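You operate a simulated robot arm through the tools that you are given. There is no shell and no other tool.

The job below is to be done with a simulated robot arm. You get a single attempt, and the scene is never put back.

TASK
Clamp the test box over the taped square and start the slab test.
Fine: set it down gently; both clamps over it and the vent shut before the start key; it shows RUN.

Only the result counts: the job must be done as asked and must still hold three seconds after the hand-in. Knocking over, shifting, dropping, spilling or breaking anything else fails it.

THE ROBOT
A 7-joint arm with a two-finger parallel gripper, fixed in place. Base frame: the origin is on the floor under the middle of its stand, x ahead of it, y to its left, z up; the work surface is at about z = 620. Lengths are in mm, angles in degrees, forces in N, time in s.
It reaches about 826 mm from its shoulder. Its first joint turns from -166.0 to 166.0 degrees. Payload 1.57 kg.
Tool frame: the origin (TCP) lies between the finger pads and is the grasp point; the fingertips stand 30 mm ahead of it; z points along the fingers, y is the line along which they close. Largest opening 80 mm; finger width 17, thickness 12; the body of the gripper, 40 by 82 mm, starts 80 mm behind the TCP.
Orientation is told as [roll, pitch, yaw] about the base's x, y, z axes, in that order, counted from this pose: with the fingers straight down and closing along the base's y, the tool's x points along the base's -x, its y along +y and its z along -z.

THE INTERFACE
- The arm moves only by the tool apply_moves. Its argument "moves" is one flat list of numbers, 7 for each row, row after row: the shift along the base's x, y, z in mm, then the turn, a rotation vector about the base's x, y, z in degrees, then the finger opening in mm, from 0 to 80. In form: [tx, ty, tz, wx, wy, wz, hand, tx, ty, tz, wx, wy, wz, hand, ...]. A call has 1 to 20 rows; each row shifts and turns the commanded pose from where the row before left it. Rows are played at 5 a second. More than 50 mm and 8.6 degrees between two rows, or a gripper value outside its range, and nothing of the call is played. Where a pose cannot be reached the arm comes as near as it can. A force on the tool above 40 N (or 10 N above the force at the start of the call, whichever is more), or a blocked arm, ends the call early, and 0.2 s more pass. The fingers move at their own pace (about 72 mm/s each) and stop on an object; they squeeze with about 21 N. The grip force told is the motor's: it shows also when the fingers shut on nothing. Time passes only in rows, and 0.2 s behind the last, so rows that do not move let the fingers close. The reply holds the time, the measured pose of the TCP, the force on the tool along the base axes, the opening and the grip force, in the units named above and with some noise, with the torque about the TCP (base axes, N m) and any sound that the robot's microphone picked up.
- Cameras (640 x 400 px; columns grow to the right, rows downward): "scene" is fixed at [47.9, -650.8, 1380.8]; the picture's right is [0.88, -0.47, 0.00], its down [-0.27, -0.50, -0.82] and it looks along [0.39, 0.73, -0.57] (base axes); focal length 333 px, centre (320, 200). "wrist" rides on the gripper at [72, -7, -122] in the tool frame; the picture's right is [0.09, 1.00, 0.00], its down [-0.84, 0.08, -0.54] and it looks along [-0.54, 0.05, 0.84] (tool axes); focal length 238 px, centre (320, 200). There is no depth. A picture from a camera that has moved, and an enlarged one, comes with that camera's place and axes in the base frame and with its lens.
- snapshot(camera): a new picture of that camera. No time passes.
- lift_body(by): slides the trunk up (or, below 0, down) by that many mm; the arm rides with it, the base frame stays. It gives what a move gives, with no picture.
- enlarge(camera, box): a new picture of the part [left, top, right, bottom] of that camera's present view, enlarged. No time passes.
- hand_in(): hands the job in; it is judged then, once.

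Nothing tells you positions but the pictures and the camera data. Unless the task says otherwise, let go and move clear before handing in.

The tools are called after "Request:" as name(argument=value, ...) on one line, values as JSON. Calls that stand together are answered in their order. apply_moves: Moves the arm, as the interface text tells. Its arguments: {"type":"object","properties":{"moves":{"type":"array","items":{"type":"number"}}},"required":["moves"]} The other tools are called the same way: lift_body (by) moves the trunk up or down; snapshot (camera) takes a picture; enlarge (camera, box) takes an enlarged picture of a part of a camera's view; hand_in () hands the job in.

At the start:

```text
time_s: 0.0
position: [384.6, 115.5, 992.7]
ee_rot: [0.0, -0.1, 0.0]
ft_force: [-0.5, 0.4, 0.5]
wrist_torque: [0.02, -0.02, -0.03]
gripper_width: 80.2
finger_force: 0.1
trunk travel left (down, up): [-792.0, 198.0]
```

scene: 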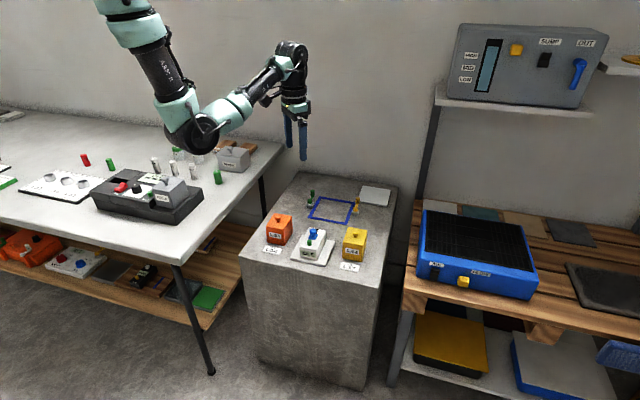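
wrist: 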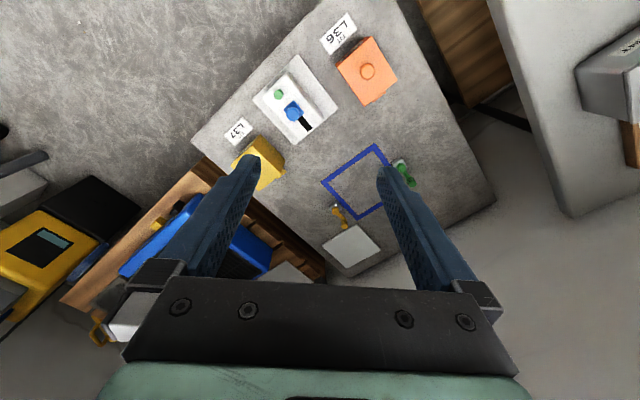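

I see a concrete plinth with a blue taped square, an orange box (L36), a yellow box (L37), a white panel with a blue switch and a green key, and clamps beside the square. I'll look closer before moving anything.

Request:
enlarge(camera="scene", box=[240, 170, 400, 280])

Request:
enlarge(camera="scene", box=[250, 200, 330, 270])

Request:
enlarge(camera="scene", box=[300, 175, 400, 275])

Request:
enlarge(camera="wrist", box=[200, 0, 480, 280])

Request:
enlarge(camera="scene", box=[0, 120, 270, 310])

Request:
enlarge(camera="scene", box=[400, 10, 640, 170])

```text
3.64 times, centred on (320, 225) of scene
camera zoom: at [47.9, -650.8, 1380.8], right [0.88, -0.47, 0.0], down [-0.27, -0.5, -0.82], along [0.39, 0.73, -0.57], focal length 1212 px, centre (320, 109)
```

zoom: 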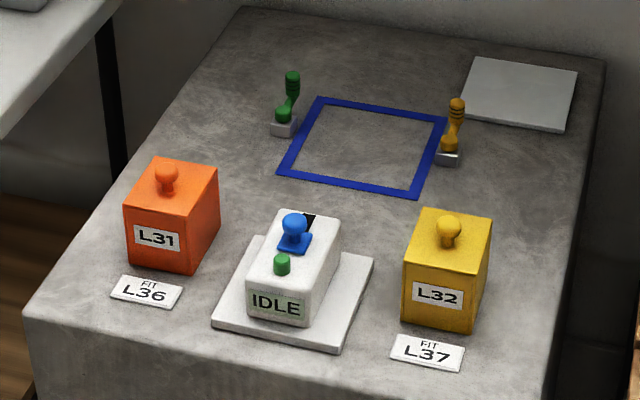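

```text
5.71 times, centred on (290, 235) of scene
camera zoom: at [47.9, -650.8, 1380.8], right [0.88, -0.47, 0.0], down [-0.27, -0.5, -0.82], along [0.39, 0.73, -0.57], focal length 1904 px, centre (491, 0)
```

zoom: 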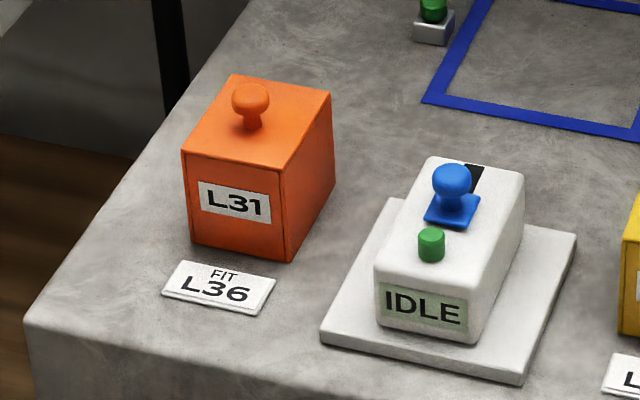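

```text
4.00 times, centred on (350, 225) of scene
camera zoom: at [47.9, -650.8, 1380.8], right [0.88, -0.47, 0.0], down [-0.27, -0.5, -0.82], along [0.39, 0.73, -0.57], focal length 1333 px, centre (200, 100)
```

zoom: 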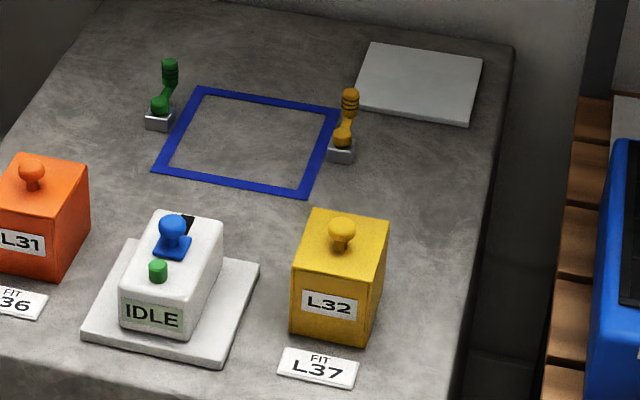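

```text
1.43 times, centred on (340, 140) of wrist
camera zoom: at [313.1, 107.9, 1114.7], right [-0.09, 1.0, 0.0], down [0.84, 0.08, 0.54], along [0.54, 0.05, -0.84], focal length 340 px, centre (291, 286)
```

zoom: 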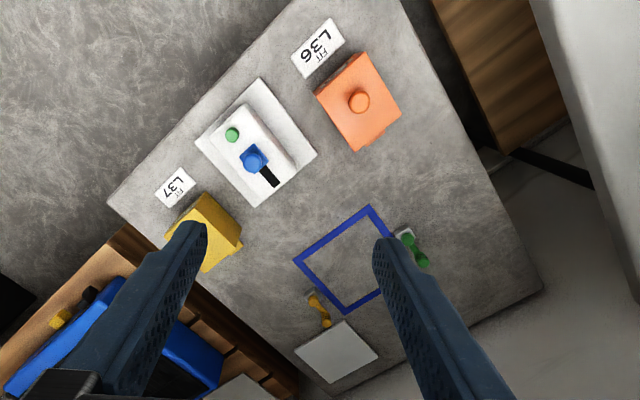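

```text
2.11 times, centred on (135, 215) of scene
camera zoom: at [47.9, -650.8, 1380.8], right [0.88, -0.47, 0.0], down [-0.27, -0.5, -0.82], along [0.39, 0.73, -0.57], focal length 702 px, centre (710, 168)
```

zoom: 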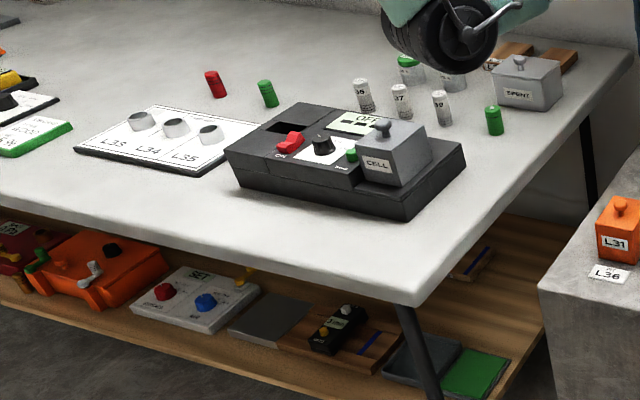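

```text
2.50 times, centred on (520, 90) of scene
camera zoom: at [47.9, -650.8, 1380.8], right [0.88, -0.47, 0.0], down [-0.27, -0.5, -0.82], along [0.39, 0.73, -0.57], focal length 833 px, centre (-180, 475)
```

zoom: 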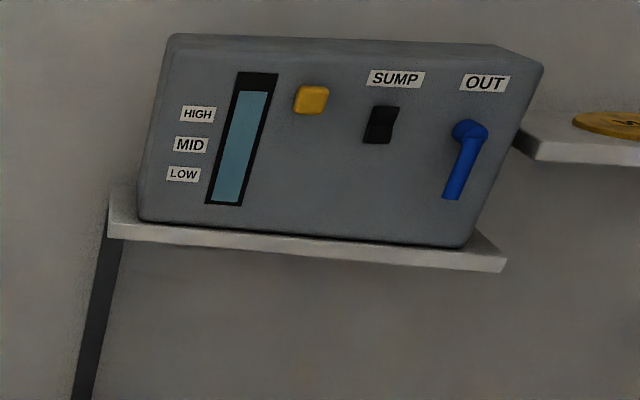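

I take the white unit with the IDLE display, on its square base plate at about (410, 73), to be the test box. The taped square is centred near (581, 246) and turned about 45°, with a clamp beside each of two opposite edges. I'll bring the wrist camera over the square for a closer look.

Request:
apply_moves(moves=[17, 6, -25, 0, 0, 7.5, 80, 17, 6, -25, 0, 0, 7.5, 80, 17, 7, -25, 0, 0, 7.5, 80, 17, 7, -25, 0, 0, 7.5, 80, 17, 7, -25, 0, 0, 7.5, 80, 17, 7, -25, 0, 0, 7.5, 80])

Request:
snapshot(camera="scene")

Request:
snapshot(camera="wrist")

```text
time_s: 1.4
position: [487.0, 155.1, 841.2]
ee_rot: [-0.1, 0.0, 45.2]
ft_force: [0.3, 0.8, -0.3]
wrist_torque: [0.02, 0.0, -0.01]
gripper_width: 80.1
finger_force: 0.1
trunk travel left (down, up): [-792.0, 198.0]
```

```text
taken
```

scene: 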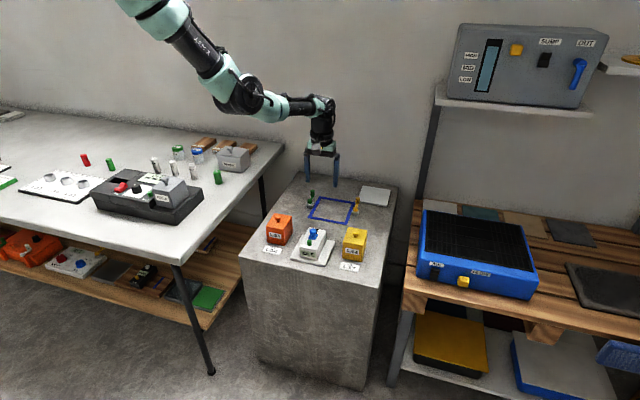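

```text
taken
camera wrist: at [441.3, 98.9, 963.2], right [-0.77, 0.64, 0.0], down [0.53, 0.65, 0.54], along [0.35, 0.42, -0.84], focal length 238 px, centre (320, 200)
```

wrist: 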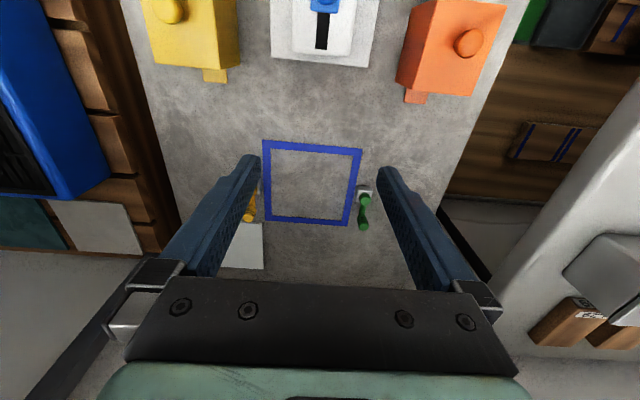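

Request:
enlarge(camera="wrist", box=[220, 120, 400, 270])

Request:
enlarge(camera="wrist", box=[140, 0, 520, 120])

Request:
enlarge(camera="scene", box=[300, 180, 370, 225])

```text
2.67 times, centred on (310, 195) of wrist
camera zoom: at [441.3, 98.9, 963.2], right [-0.77, 0.64, 0.0], down [0.53, 0.65, 0.54], along [0.35, 0.42, -0.84], focal length 636 px, centre (347, 213)
```

zoom: 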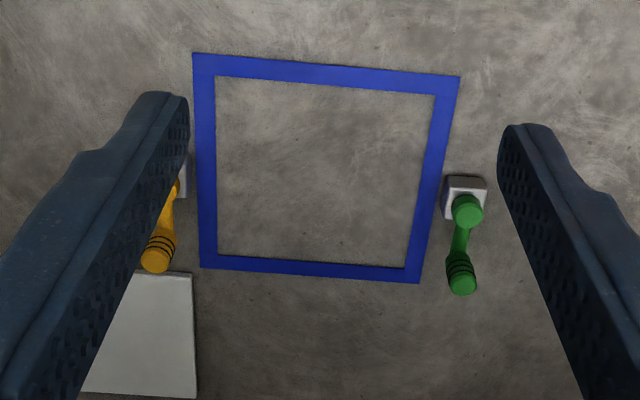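

```text
1.68 times, centred on (330, 60) of wrist
camera zoom: at [441.3, 98.9, 963.2], right [-0.77, 0.64, 0.0], down [0.53, 0.65, 0.54], along [0.35, 0.42, -0.84], focal length 401 px, centre (303, 436)
```

zoom: 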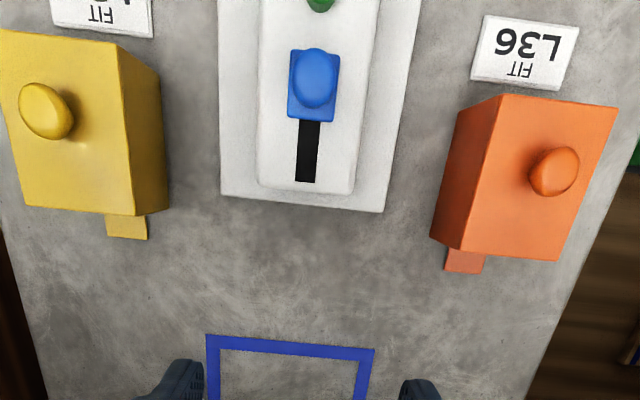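

```text
8.89 times, centred on (335, 202) of scene
camera zoom: at [47.9, -650.8, 1380.8], right [0.88, -0.47, 0.0], down [-0.27, -0.5, -0.82], along [0.39, 0.73, -0.57], focal length 2963 px, centre (187, 178)
```

zoom: 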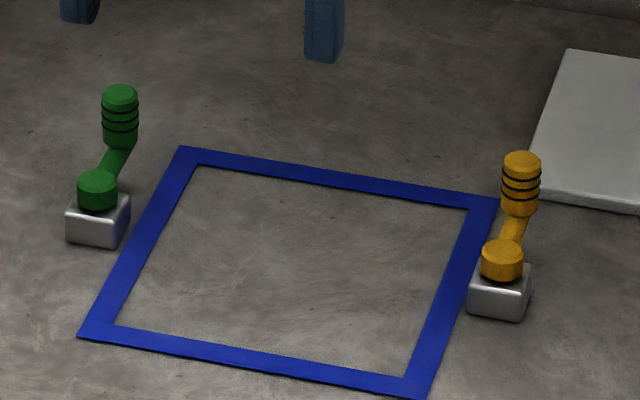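

The clamps swing on upright pivots: each arm runs parallel to the square's edge and must turn 90° inwards over the base plate. I'll back the wrist camera up to look closely at the white test box.

Request:
apply_moves(moves=[-30, -30, 0, 0, 0, 0, 80, -30, -30, 0, 0, 0, 0, 80, -30, -30, 0, 0, 0, 0, 80, -30, -30, 0, 0, 0, 0, 80])

Request:
snapshot(camera="wrist")

Request:
enlarge(camera="wrist", box=[240, 60, 400, 160])

Request:
snapshot(camera="scene")

```text
time_s: 2.4
position: [366.7, 38.0, 843.8]
ee_rot: [0.0, 0.0, 45.1]
ft_force: [-0.8, 0.4, -0.3]
wrist_torque: [0.02, -0.02, -0.01]
gripper_width: 80.1
finger_force: 0.1
trunk travel left (down, up): [-792.0, 198.0]
```

```text
taken
camera wrist: at [320.8, -16.6, 966.2], right [-0.77, 0.64, 0.0], down [0.54, 0.65, 0.54], along [0.35, 0.42, -0.84], focal length 238 px, centre (320, 200)
```

wrist: 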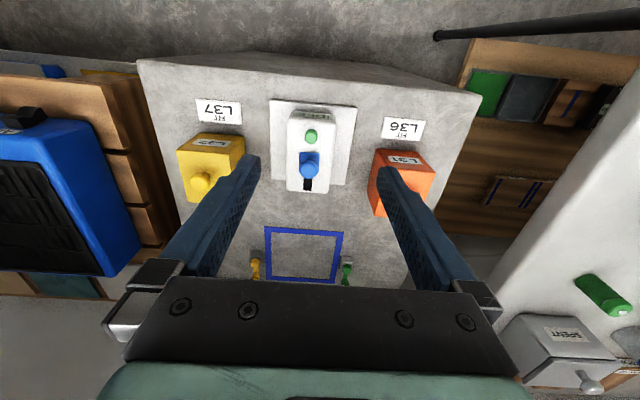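

```text
4.00 times, centred on (320, 110) of wrist
camera zoom: at [320.8, -16.6, 966.2], right [-0.77, 0.64, 0.0], down [0.54, 0.65, 0.54], along [0.35, 0.42, -0.84], focal length 953 px, centre (320, 560)
```

zoom: 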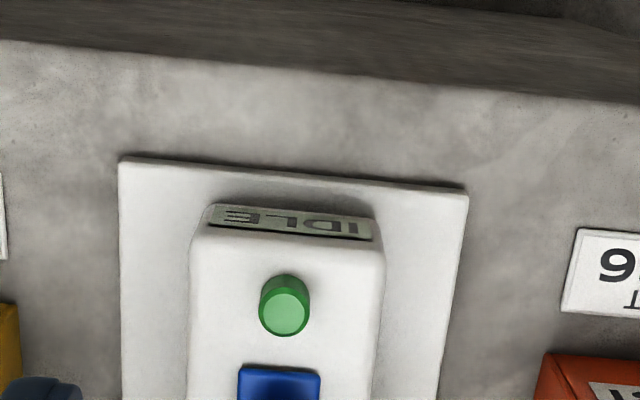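

```text
taken
```

scene: 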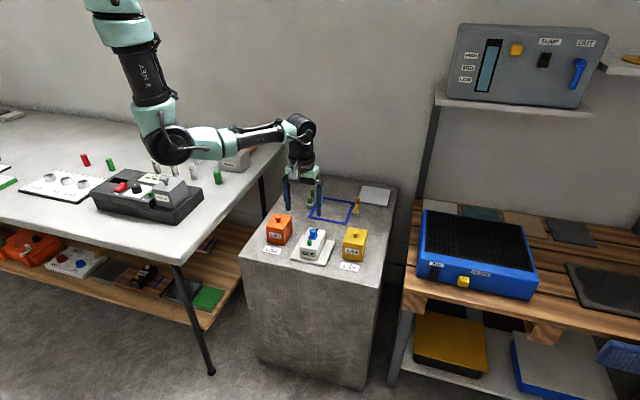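

Request:
enlarge(camera="wrist", box=[240, 90, 400, 200])

Request:
enlarge(camera="wrist", box=[240, 210, 370, 290])

Request:
enlarge(camera="scene", box=[285, 220, 345, 270])

```text
3.64 times, centred on (320, 145) of wrist
camera zoom: at [320.8, -16.6, 966.2], right [-0.77, 0.64, 0.0], down [0.54, 0.65, 0.54], along [0.35, 0.42, -0.84], focal length 867 px, centre (320, 400)
```

zoom: 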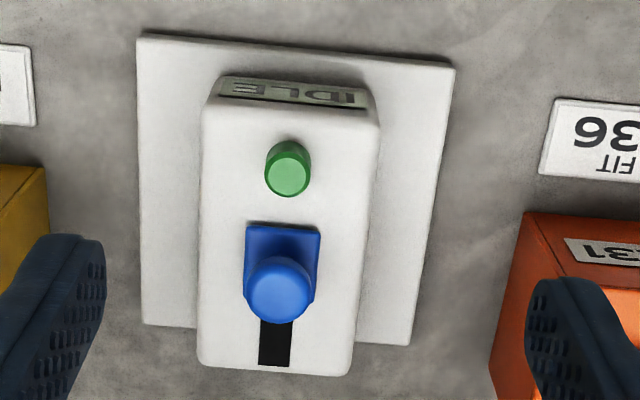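

```text
4.92 times, centred on (305, 250) of wrist
camera zoom: at [320.8, -16.6, 966.2], right [-0.77, 0.64, 0.0], down [0.54, 0.65, 0.54], along [0.35, 0.42, -0.84], focal length 1173 px, centre (394, -46)
```

zoom: 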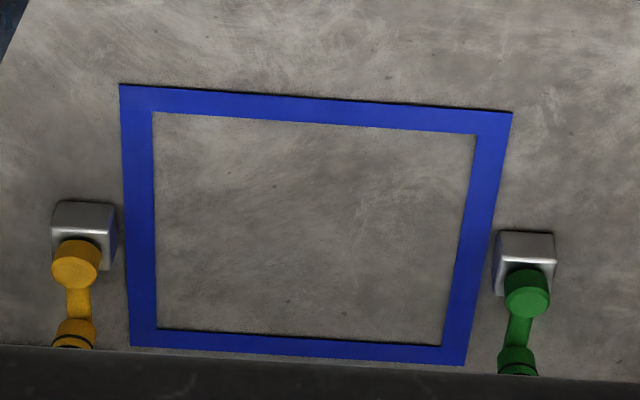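

```text
8.00 times, centred on (315, 245) of scene
camera zoom: at [47.9, -650.8, 1380.8], right [0.88, -0.47, 0.0], down [-0.27, -0.5, -0.82], along [0.39, 0.73, -0.57], focal length 2666 px, centre (360, -160)
```

zoom: 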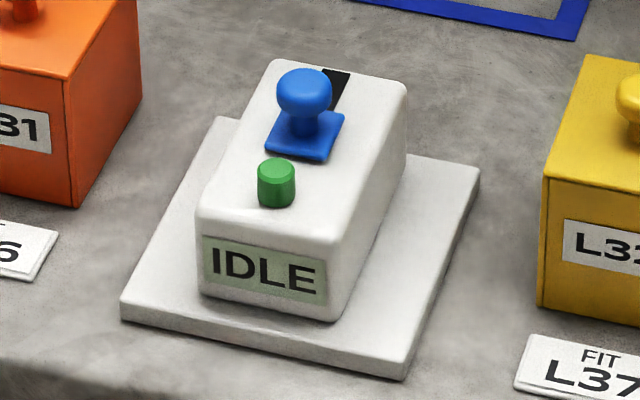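

The base plate is about 118 mm square, centred near (409, 71), and turned 45° like the tape. I'll centre the gripper over the unit at height, then lower the trunk a little to view it between the fingers.

Request:
apply_moves(moves=[21, 17, 0, 0, 0, 0, 80, 21, 17, 0, 0, 0, 0, 80])

Request:
lift_body(by=-40)

Request:
snapshot(camera="wrist")

Request:
snapshot(camera="scene")

```text
time_s: 3.0
position: [408.6, 71.1, 843.6]
ee_rot: [0.0, 0.0, 45.0]
ft_force: [-0.8, 0.7, 0.2]
wrist_torque: [-0.02, 0.01, -0.01]
gripper_width: 79.9
finger_force: 0.1
trunk travel left (down, up): [-792.0, 198.0]
```

```text
time_s: 3.8
position: [408.2, 71.3, 804.7]
ee_rot: [0.0, 0.0, 45.0]
ft_force: [-0.2, 0.1, 0.5]
wrist_torque: [-0.05, -0.01, -0.02]
gripper_width: 79.8
finger_force: 0.0
trunk travel left (down, up): [-752.0, 238.0]
```

```text
taken
camera wrist: at [362.2, 15.6, 925.9], right [-0.77, 0.64, 0.0], down [0.54, 0.65, 0.54], along [0.35, 0.42, -0.84], focal length 238 px, centre (320, 200)
```

wrist: 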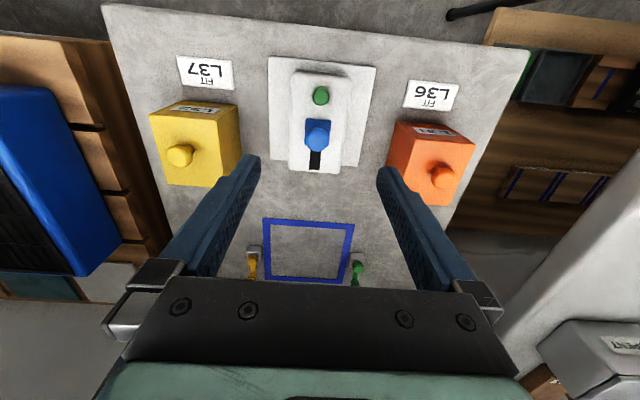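

```text
taken
```

scene: 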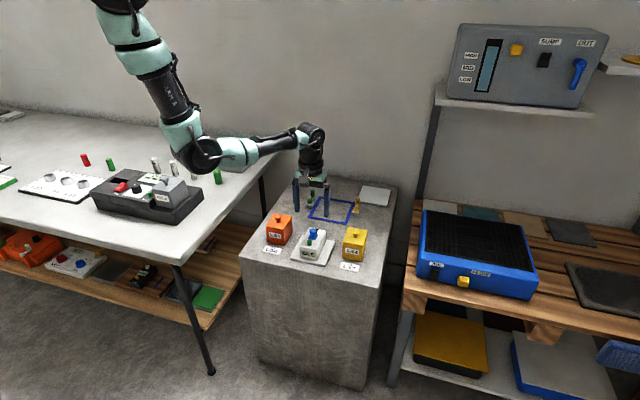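

Request:
enlarge(camera="wrist", box=[250, 40, 400, 185])

Request:
enlarge(camera="wrist", box=[230, 200, 390, 300])

Request:
enlarge(camera="scene", box=[260, 170, 380, 245])

```text
2.76 times, centred on (325, 112) of wrist
camera zoom: at [362.2, 15.6, 925.9], right [-0.77, 0.64, 0.0], down [0.54, 0.65, 0.54], along [0.35, 0.42, -0.84], focal length 658 px, centre (306, 441)
```

zoom: 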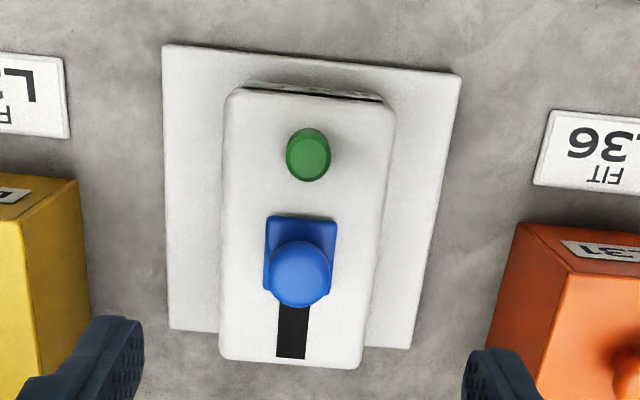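

```text
4.00 times, centred on (310, 250) of wrist
camera zoom: at [362.2, 15.6, 925.9], right [-0.77, 0.64, 0.0], down [0.54, 0.65, 0.54], along [0.35, 0.42, -0.84], focal length 953 px, centre (360, 0)
```

zoom: 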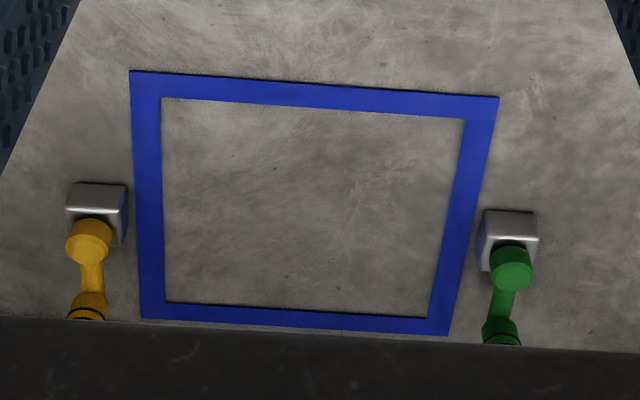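

```text
5.33 times, centred on (320, 208) of scene
camera zoom: at [47.9, -650.8, 1380.8], right [0.88, -0.47, 0.0], down [-0.27, -0.5, -0.82], along [0.39, 0.73, -0.57], focal length 1778 px, centre (320, 160)
```

zoom: 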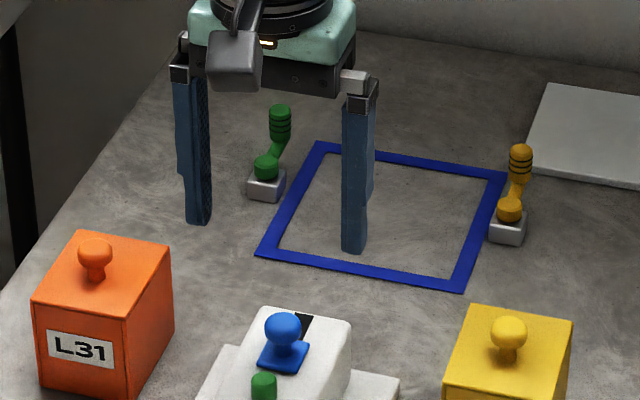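

The unit sits on the gripper's centre line and its body is roughly 57 mm wide and 100 mm long. Before grasping, I'll lower the trunk for reach and look at the square from the same relative pose, so the displacement is measured differentially.

Request:
apply_moves(moves=[0, 0, 30, 0, 0, 0, 80, 0, 0, 35, 0, 0, 0, 80, 0, 0, 35, 0, 0, 0, 80, 20, 20, 30, 0, 0, 0, 80, 20, 20, 30, 0, 0, 0, 80])

Request:
lift_body(by=-160)

Request:
snapshot(camera="scene")

```text
time_s: 5.0
position: [447.4, 110.8, 965.6]
ee_rot: [0.0, 0.2, 45.2]
ft_force: [-0.3, 0.2, -0.1]
wrist_torque: [0.0, 0.01, -0.01]
gripper_width: 80.2
finger_force: 0.2
trunk travel left (down, up): [-752.0, 238.0]
```

```text
time_s: 6.9
position: [447.1, 111.2, 804.9]
ee_rot: [0.0, 0.0, 45.0]
ft_force: [0.4, -0.3, -0.5]
wrist_torque: [0.0, 0.01, 0.01]
gripper_width: 79.9
finger_force: 0.1
trunk travel left (down, up): [-592.0, 398.0]
```

```text
taken
```

scene: 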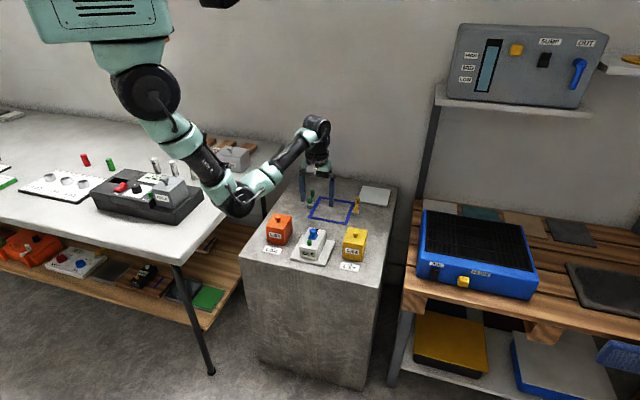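

Request:
apply_moves(moves=[33, 32.5, 0, 0, 0, 0, 80, 33, 32.5, 0, 0, 0, 0, 80, 33, 32.5, 0, 0, 0, 0, 80, 33, 32.5, 0, 0, 0, 0, 80])

Request:
snapshot(camera="wrist")

Request:
enlarge(camera="wrist", box=[250, 40, 400, 185])

Request:
enlarge(camera="wrist", box=[340, 80, 440, 150])

Request:
enlarge(camera="wrist", box=[210, 80, 310, 150])

Request:
snapshot(camera="scene")

```text
time_s: 7.9
position: [579.5, 241.2, 804.4]
ee_rot: [-0.1, -0.3, 45.1]
ft_force: [-5.2, -4.3, -9.3]
wrist_torque: [0.34, -0.51, 0.01]
gripper_width: 79.9
finger_force: 0.1
trunk travel left (down, up): [-592.0, 398.0]
```

```text
taken
camera wrist: at [533.2, 186.4, 925.6], right [-0.77, 0.64, 0.0], down [0.53, 0.65, 0.55], along [0.35, 0.42, -0.84], focal length 238 px, centre (320, 200)
```

wrist: 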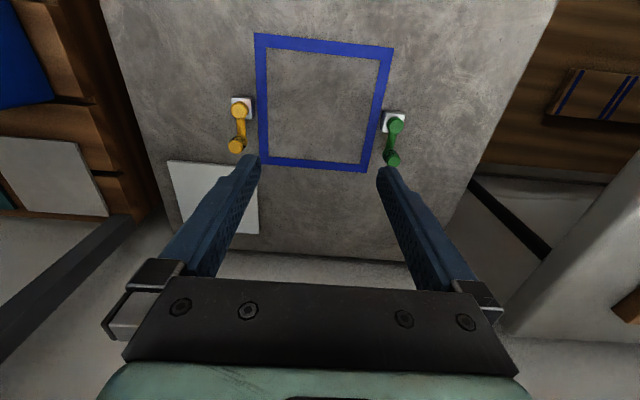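

```text
2.76 times, centred on (325, 112) of wrist
camera zoom: at [533.2, 186.4, 925.6], right [-0.77, 0.64, 0.0], down [0.53, 0.65, 0.55], along [0.35, 0.42, -0.84], focal length 658 px, centre (306, 441)
```

zoom: 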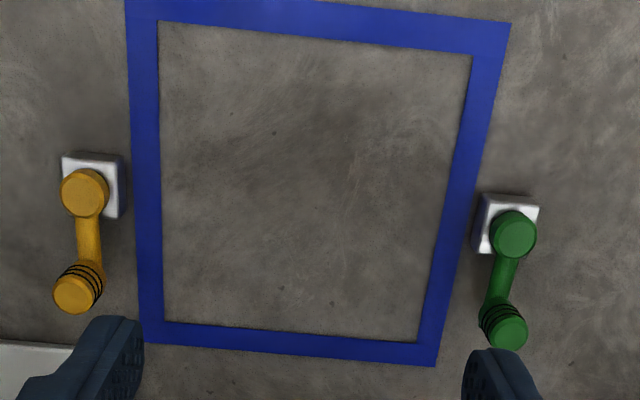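

```text
5.71 times, centred on (390, 115) of wrist
camera zoom: at [533.2, 186.4, 925.6], right [-0.77, 0.64, 0.0], down [0.53, 0.65, 0.55], along [0.35, 0.42, -0.84], focal length 1362 px, centre (-80, 686)
```

zoom: 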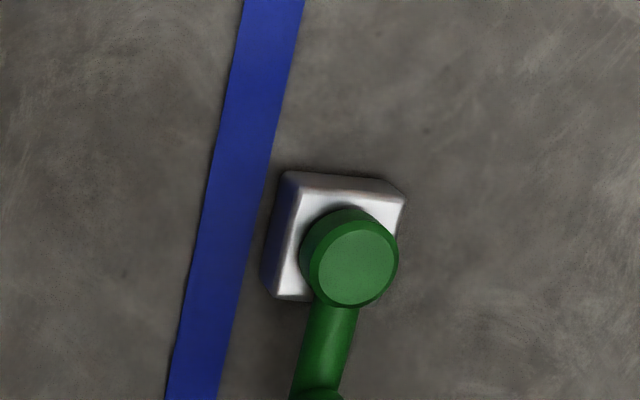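

```text
5.71 times, centred on (260, 115) of wrist
camera zoom: at [533.2, 186.4, 925.6], right [-0.77, 0.64, 0.0], down [0.53, 0.65, 0.55], along [0.35, 0.42, -0.84], focal length 1362 px, centre (663, 686)
```

zoom: 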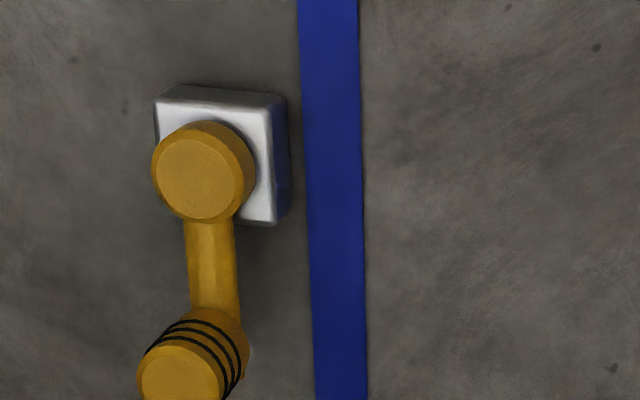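

```text
taken
```

scene: 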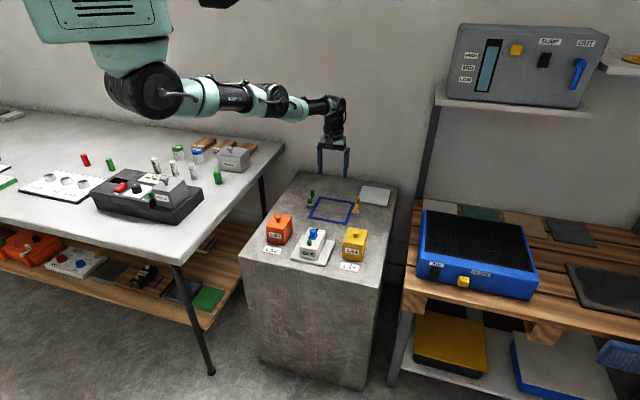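

Request:
apply_moves(moves=[0, 0, 0, 0, 0, 0, 80, 0, 0, 0, 0, 0, 0, 80])

```text
time_s: 8.5
position: [580.1, 241.0, 804.0]
ee_rot: [0.0, 0.0, 45.1]
ft_force: [-0.6, 0.0, 0.0]
wrist_torque: [-0.02, -0.01, 0.03]
gripper_width: 79.9
finger_force: 0.1
trunk travel left (down, up): [-592.0, 398.0]
```

Request:
enlarge(camera="wrist", box=[245, 25, 405, 180])

Request:
enlarge(camera="wrist", box=[225, 90, 265, 160])

Request:
enlarge(camera="wrist", box=[375, 100, 415, 170])

Request:
enlarge(camera="scene", box=[300, 180, 325, 215])

Request:
enlarge(camera="scene", box=[345, 185, 370, 220])

```text
2.58 times, centred on (325, 102) of wrist
camera zoom: at [534.3, 185.1, 925.9], right [-0.77, 0.64, 0.0], down [0.54, 0.65, 0.54], along [0.35, 0.42, -0.84], focal length 615 px, centre (307, 452)
```

zoom: 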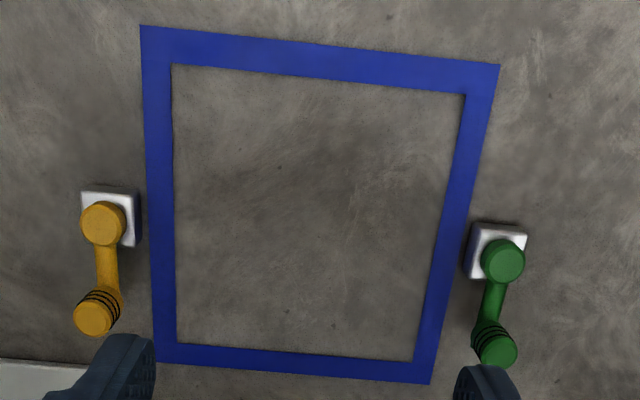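

```text
5.71 times, centred on (245, 125) of wrist
camera zoom: at [534.3, 185.1, 925.9], right [-0.77, 0.64, 0.0], down [0.54, 0.65, 0.54], along [0.35, 0.42, -0.84], focal length 1362 px, centre (749, 629)
```

zoom: 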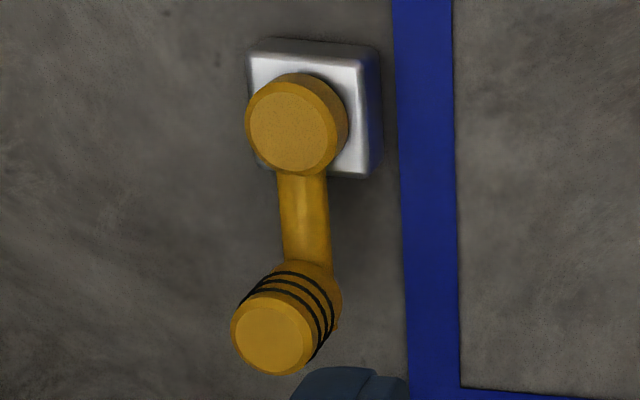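

```text
5.71 times, centred on (395, 135) of wrist
camera zoom: at [534.3, 185.1, 925.9], right [-0.77, 0.64, 0.0], down [0.54, 0.65, 0.54], along [0.35, 0.42, -0.84], focal length 1362 px, centre (-109, 571)
```

zoom: 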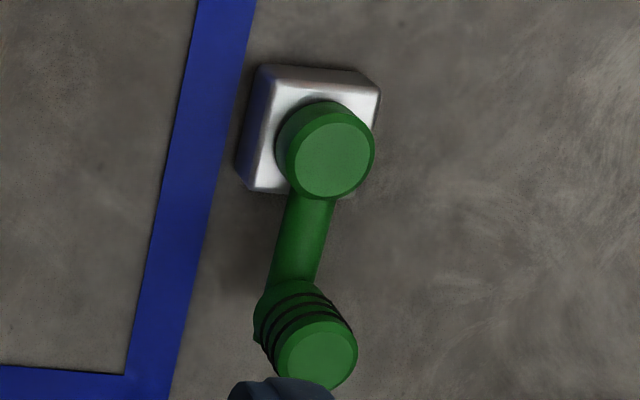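

```text
11.43 times, centred on (312, 198) of scene
camera zoom: at [47.9, -650.8, 1380.8], right [0.88, -0.47, 0.0], down [-0.27, -0.5, -0.82], along [0.39, 0.73, -0.57], focal length 3809 px, centre (406, 229)
```

zoom: 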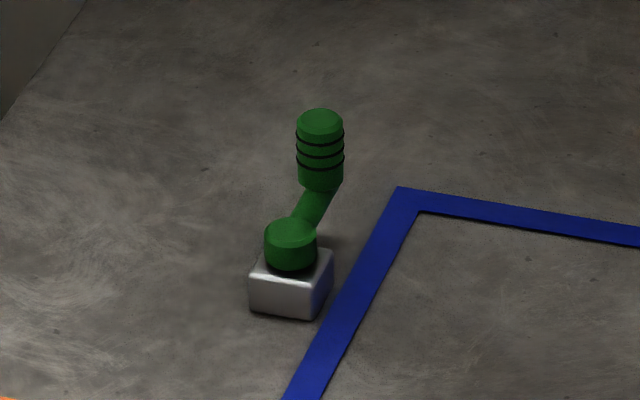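

```text
11.43 times, centred on (358, 202) of scene
camera zoom: at [47.9, -650.8, 1380.8], right [0.88, -0.47, 0.0], down [-0.27, -0.5, -0.82], along [0.39, 0.73, -0.57], focal length 3809 px, centre (-109, 171)
```

zoom: 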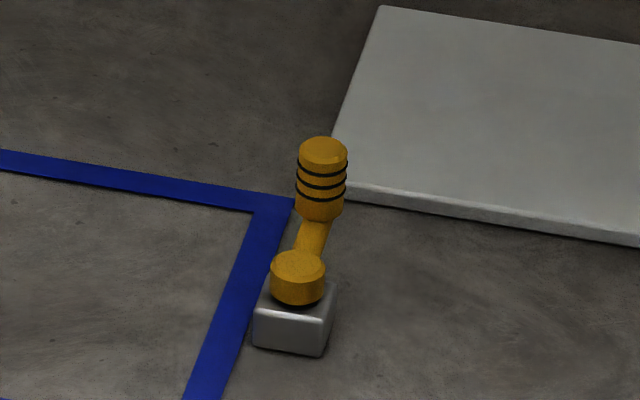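

The square is centred at about (579.6, 239.2) with clamp pivots at ±90 mm and arms about 35 mm long, so the unit must travel about (170, 169.5). I'll go back above the unit and study the blue vent slider up close.

Request:
apply_moves(moves=[-34, -34.2, 0, 0, 0, 0, 80, -34, -34.2, 0, 0, 0, 0, 80, -34, -34.2, 0, 0, 0, 0, 80, -34, -34.2, 0, 0, 0, 0, 80, -34, -34.2, 0, 0, 0, 0, 80, 0, 0, 0, 0, 0, 0, 80])

Request:
apply_moves(moves=[0, 0, -20, 0, 0, 0, 80, 0, 0, -20, 0, 0, 0, 80, 0, 0, 0, 0, 0, 0, 80])

Request:
snapshot(camera="wrist")

Request:
enlarge(camera="wrist", box=[260, 70, 390, 190])

Request:
snapshot(camera="scene")

```text
time_s: 9.9
position: [407.6, 67.8, 803.3]
ee_rot: [0.1, 0.0, 44.9]
ft_force: [-0.2, 0.7, -1.1]
wrist_torque: [0.02, -0.01, 0.0]
gripper_width: 80.1
finger_force: 0.0
trunk travel left (down, up): [-592.0, 398.0]
```

```text
time_s: 10.7
position: [411.0, 69.7, 763.3]
ee_rot: [0.1, 0.0, 45.0]
ft_force: [-0.3, -0.4, -0.9]
wrist_torque: [-0.02, 0.0, 0.04]
gripper_width: 80.2
finger_force: 0.0
trunk travel left (down, up): [-592.0, 398.0]
```

```text
taken
camera wrist: at [363.8, 12.8, 885.9], right [-0.77, 0.64, 0.0], down [0.54, 0.65, 0.54], along [0.35, 0.42, -0.84], focal length 238 px, centre (320, 200)
```

wrist: 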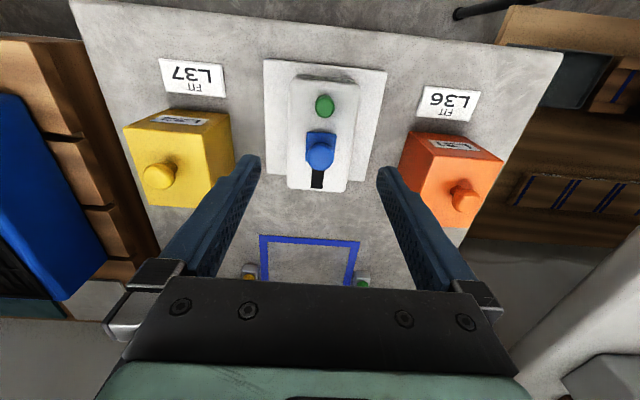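

```text
3.33 times, centred on (325, 130) of wrist
camera zoom: at [363.8, 12.8, 885.9], right [-0.77, 0.64, 0.0], down [0.54, 0.65, 0.54], along [0.35, 0.42, -0.84], focal length 794 px, centre (303, 433)
```

zoom: 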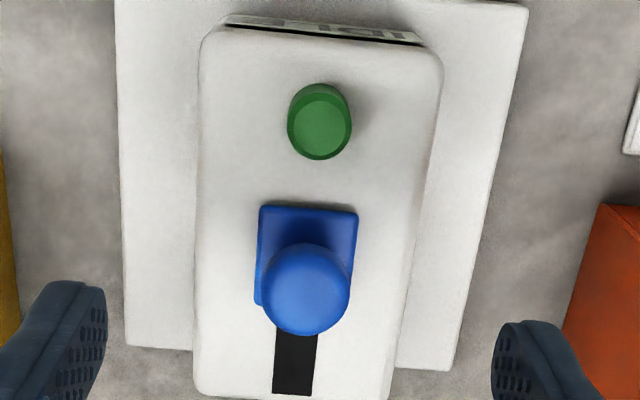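

```text
taken
```

scene: 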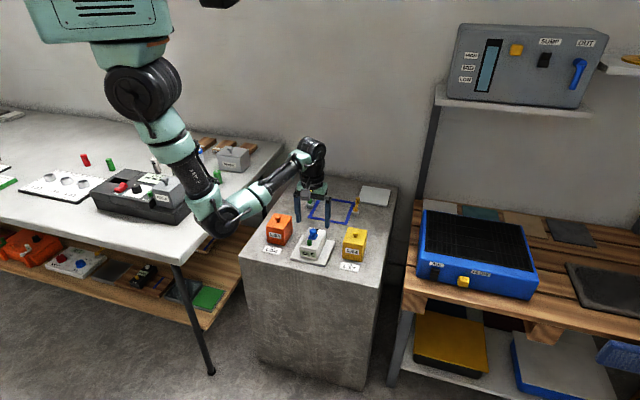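

The black opening behind the blue slider is uncovered, so I take the vent to be open now, with the slider needing to go back over it. I'll raise the trunk to keep the elbow high, then go down and grip the knob.

Request:
lift_body(by=80)

Request:
apply_moves(moves=[0, 0, -30, 0, 0, 0, 80, 0, 0, -30, 0, 0, 0, 80, 0, 0, -30, 0, 0, 0, 80, 0.5, 1, -15, 0, 0, 0, 80, 0, 0, -6, 0, 0, 0, 80, 0, 0, -6, 0, 0, 0, 80, 0, 0, 0, 0, 0, 0, 80])

Request:
snapshot(camera="wrist")

Request:
enlarge(camera="scene", box=[270, 180, 360, 270])

Request:
snapshot(camera="scene")

```text
time_s: 11.8
position: [409.2, 68.9, 844.0]
ee_rot: [0.0, 0.1, 45.0]
ft_force: [-0.2, 1.2, 0.9]
wrist_torque: [-0.01, 0.0, -0.01]
gripper_width: 80.2
finger_force: 0.1
trunk travel left (down, up): [-672.0, 318.0]
```

```text
time_s: 13.4
position: [410.6, 69.3, 727.1]
ee_rot: [0.0, 0.0, 45.0]
ft_force: [0.5, 0.5, 0.5]
wrist_torque: [-0.01, 0.04, 0.02]
gripper_width: 80.0
finger_force: 0.1
trunk travel left (down, up): [-672.0, 318.0]
```

```text
taken
camera wrist: at [364.8, 13.7, 849.0], right [-0.77, 0.64, 0.0], down [0.54, 0.65, 0.54], along [0.35, 0.42, -0.84], focal length 238 px, centre (320, 200)
```

wrist: 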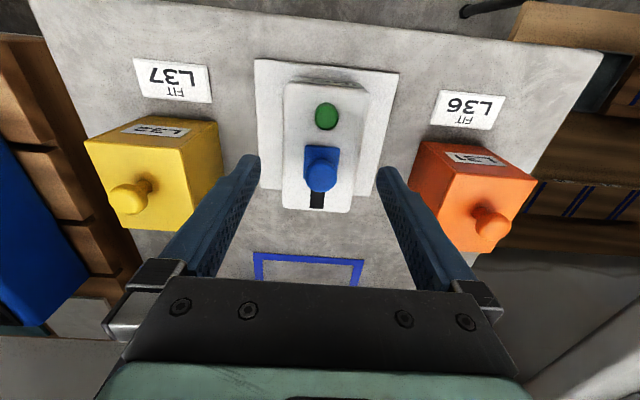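

```text
4.44 times, centred on (315, 225) of scene
camera zoom: at [47.9, -650.8, 1380.8], right [0.88, -0.47, 0.0], down [-0.27, -0.5, -0.82], along [0.39, 0.73, -0.57], focal length 1481 px, centre (342, 89)
```

zoom: 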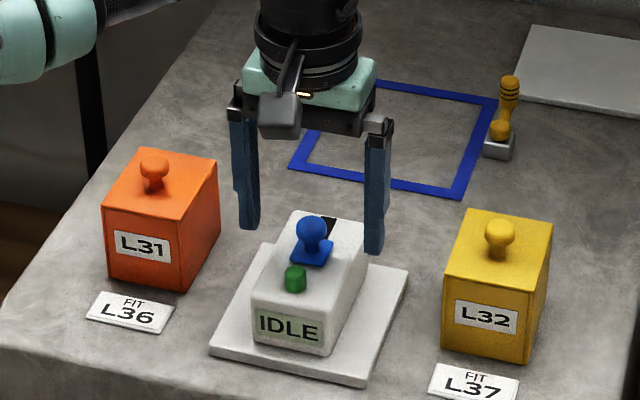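

```text
taken
```

scene: 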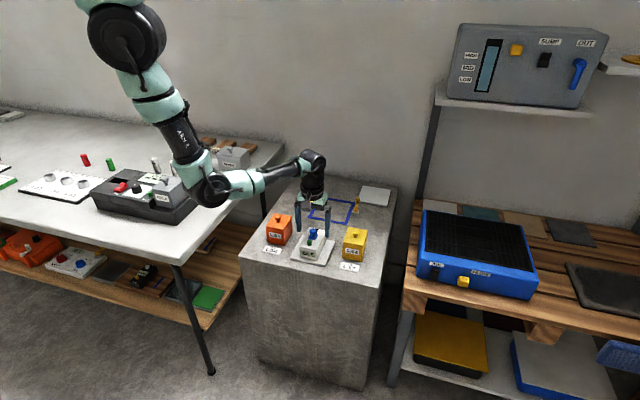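

Request:
apply_moves(moves=[0, 0, -5, 0, 0, 0, 80, 0, 0, 0, 0, 0, 0, 50, 0, 0, 0, 0, 0, 0, 30, 0, 0, 0, 0, 0, 0, 10, 0, 0, 0, 0, 0, 0, 10, 0, 0, 0, 0, 0, 0, 10])

Request:
snapshot(camera="wrist")

Request:
enlarge(camera="scene", box=[285, 200, 345, 270])

```text
time_s: 14.8
position: [411.4, 69.6, 722.2]
ee_rot: [0.0, -0.1, 44.9]
ft_force: [-1.5, 1.9, -0.2]
wrist_torque: [-0.06, -0.04, 0.02]
gripper_width: 20.9
finger_force: 20.7
trunk travel left (down, up): [-672.0, 318.0]
```

```text
taken
camera wrist: at [364.6, 13.6, 844.0], right [-0.77, 0.64, 0.0], down [0.54, 0.65, 0.54], along [0.35, 0.42, -0.84], focal length 238 px, centre (320, 200)
```

wrist: 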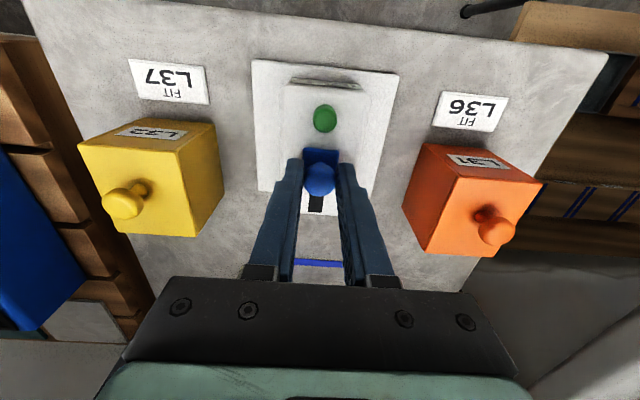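

```text
5.71 times, centred on (315, 235) of scene
camera zoom: at [47.9, -650.8, 1380.8], right [0.88, -0.47, 0.0], down [-0.27, -0.5, -0.82], along [0.39, 0.73, -0.57], focal length 1904 px, centre (349, 0)
```

zoom: 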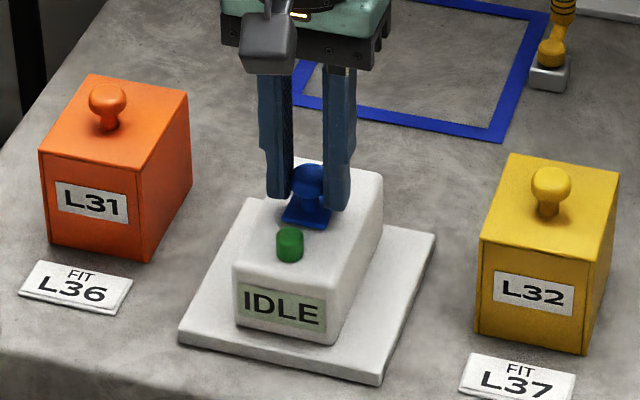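

The knob is held (20.9 mm wide). I'll slide it backwards in small steps and watch the force.

Request:
apply_moves(moves=[1.4, 1.4, 0, 0, 0, 0, 10, 1.4, 1.4, 0, 0, 0, 0, 10, 1.4, 1.4, 0, 0, 0, 0, 10, 1.4, 1.4, 0, 0, 0, 0, 10, 0, 0, 0, 0, 0, 0, 10])

Request:
enlarge(camera="scene", box=[285, 200, 345, 270])

Request:
enlarge(camera="wrist", box=[240, 50, 410, 220])

```text
time_s: 16.0
position: [416.5, 75.8, 721.6]
ee_rot: [0.0, 0.0, 45.0]
ft_force: [-0.3, -0.3, -1.0]
wrist_torque: [0.01, -0.05, -0.01]
gripper_width: 20.4
finger_force: 21.0
trunk travel left (down, up): [-672.0, 318.0]
```

```text
5.71 times, centred on (315, 235) of scene
camera zoom: at [47.9, -650.8, 1380.8], right [0.88, -0.47, 0.0], down [-0.27, -0.5, -0.82], along [0.39, 0.73, -0.57], focal length 1904 px, centre (349, 0)
```

zoom: 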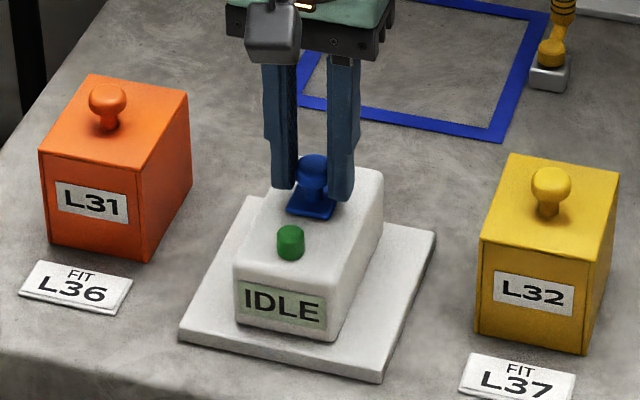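

```text
2.35 times, centred on (325, 135) of wrist
camera zoom: at [370.2, 19.5, 844.4], right [-0.77, 0.64, 0.0], down [0.54, 0.65, 0.54], along [0.35, 0.42, -0.84], focal length 561 px, centre (308, 353)
```

zoom: 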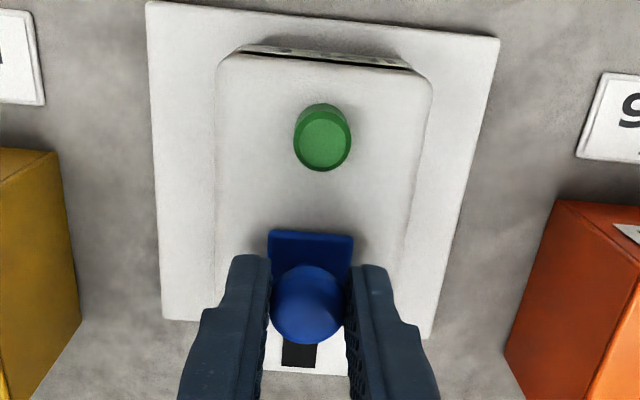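

The slider moved about 8 mm while the unit stayed put, and nothing black showed in front of it. I'll continue.

Request:
apply_moves(moves=[1.4, 1.4, 0, 0, 0, 0, 10, 1.4, 1.4, 0, 0, 0, 0, 10, 1.4, 1.4, 0, 0, 0, 0, 10, 1.4, 1.4, 0, 0, 0, 0, 10, 1.4, 1.4, 0, 0, 0, 0, 10, 0, 0, 0, 0, 0, 0, 10])

Request:
enlarge(camera="scene", box=[285, 200, 345, 270])

Request:
enlarge(camera="wrist", box=[240, 50, 410, 220])

```text
time_s: 17.4
position: [422.1, 82.3, 722.0]
ee_rot: [0.1, 0.0, 45.1]
ft_force: [0.4, -1.4, 2.2]
wrist_torque: [-0.18, 0.41, 0.02]
gripper_width: 20.9
finger_force: 21.1
trunk travel left (down, up): [-672.0, 318.0]
```

```text
5.71 times, centred on (315, 235) of scene
camera zoom: at [47.9, -650.8, 1380.8], right [0.88, -0.47, 0.0], down [-0.27, -0.5, -0.82], along [0.39, 0.73, -0.57], focal length 1904 px, centre (349, 0)
```

zoom: 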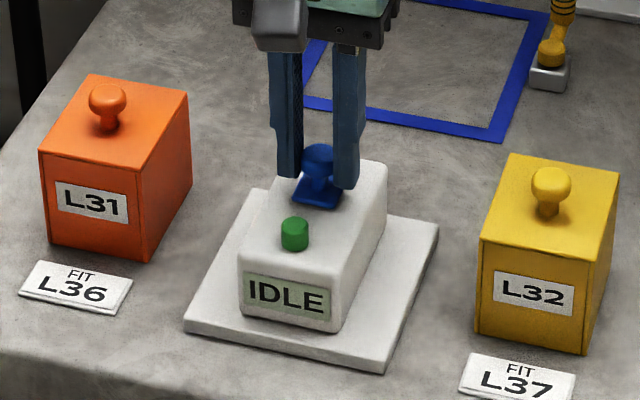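

```text
2.35 times, centred on (325, 135) of wrist
camera zoom: at [377.0, 26.3, 844.7], right [-0.77, 0.64, 0.0], down [0.54, 0.65, 0.54], along [0.35, 0.42, -0.84], focal length 561 px, centre (308, 353)
```

zoom: 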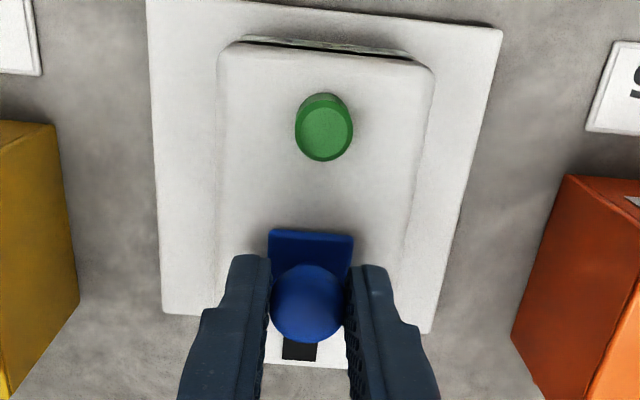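

The unit itself began to follow on the last few millimetres, so the slider may have hit its stop or jammed. I'll let go and rise to see how far it went.

Request:
apply_moves(moves=[0, 0, 0, 0, 0, 0, 40, 0, 0, 0, 0, 0, 0, 40, 0, 0, 20, 0, 0, 0, 60, 0, 0, 30, 0, 0, 0, 80, 0, 0, 30, 0, 0, 0, 80, 0, 0, 0, 0, 0, 0, 80])

Request:
enlarge(camera="wrist", box=[250, 40, 400, 190])

Request:
enlarge(camera="scene", box=[285, 220, 345, 270])

```text
time_s: 18.8
position: [421.7, 83.1, 801.1]
ee_rot: [-0.1, 0.0, 44.9]
ft_force: [0.3, -0.5, 0.5]
wrist_torque: [0.01, 0.05, 0.0]
gripper_width: 79.8
finger_force: 0.0
trunk travel left (down, up): [-672.0, 318.0]
```

```text
2.67 times, centred on (325, 115) of wrist
camera zoom: at [376.8, 26.6, 923.1], right [-0.77, 0.64, 0.0], down [0.54, 0.65, 0.54], along [0.35, 0.42, -0.84], focal length 636 px, centre (307, 427)
```

zoom: 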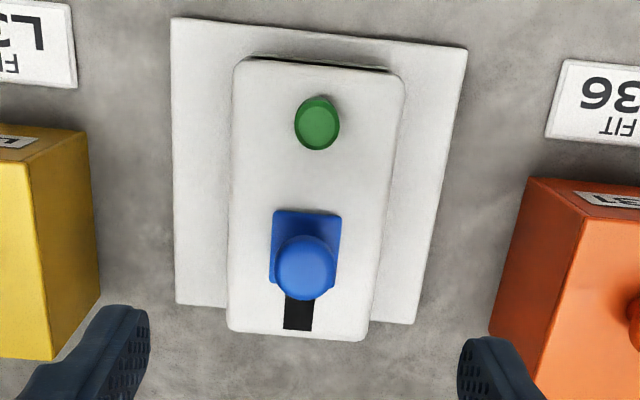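

```text
8.00 times, centred on (315, 245) of scene
camera zoom: at [47.9, -650.8, 1380.8], right [0.88, -0.47, 0.0], down [-0.27, -0.5, -0.82], along [0.39, 0.73, -0.57], focal length 2666 px, centre (360, -160)
```

zoom: 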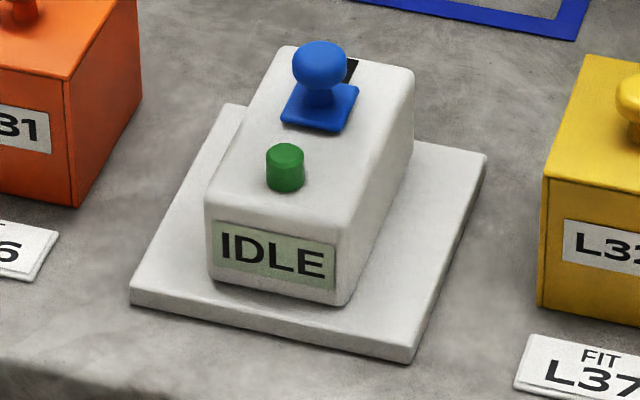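

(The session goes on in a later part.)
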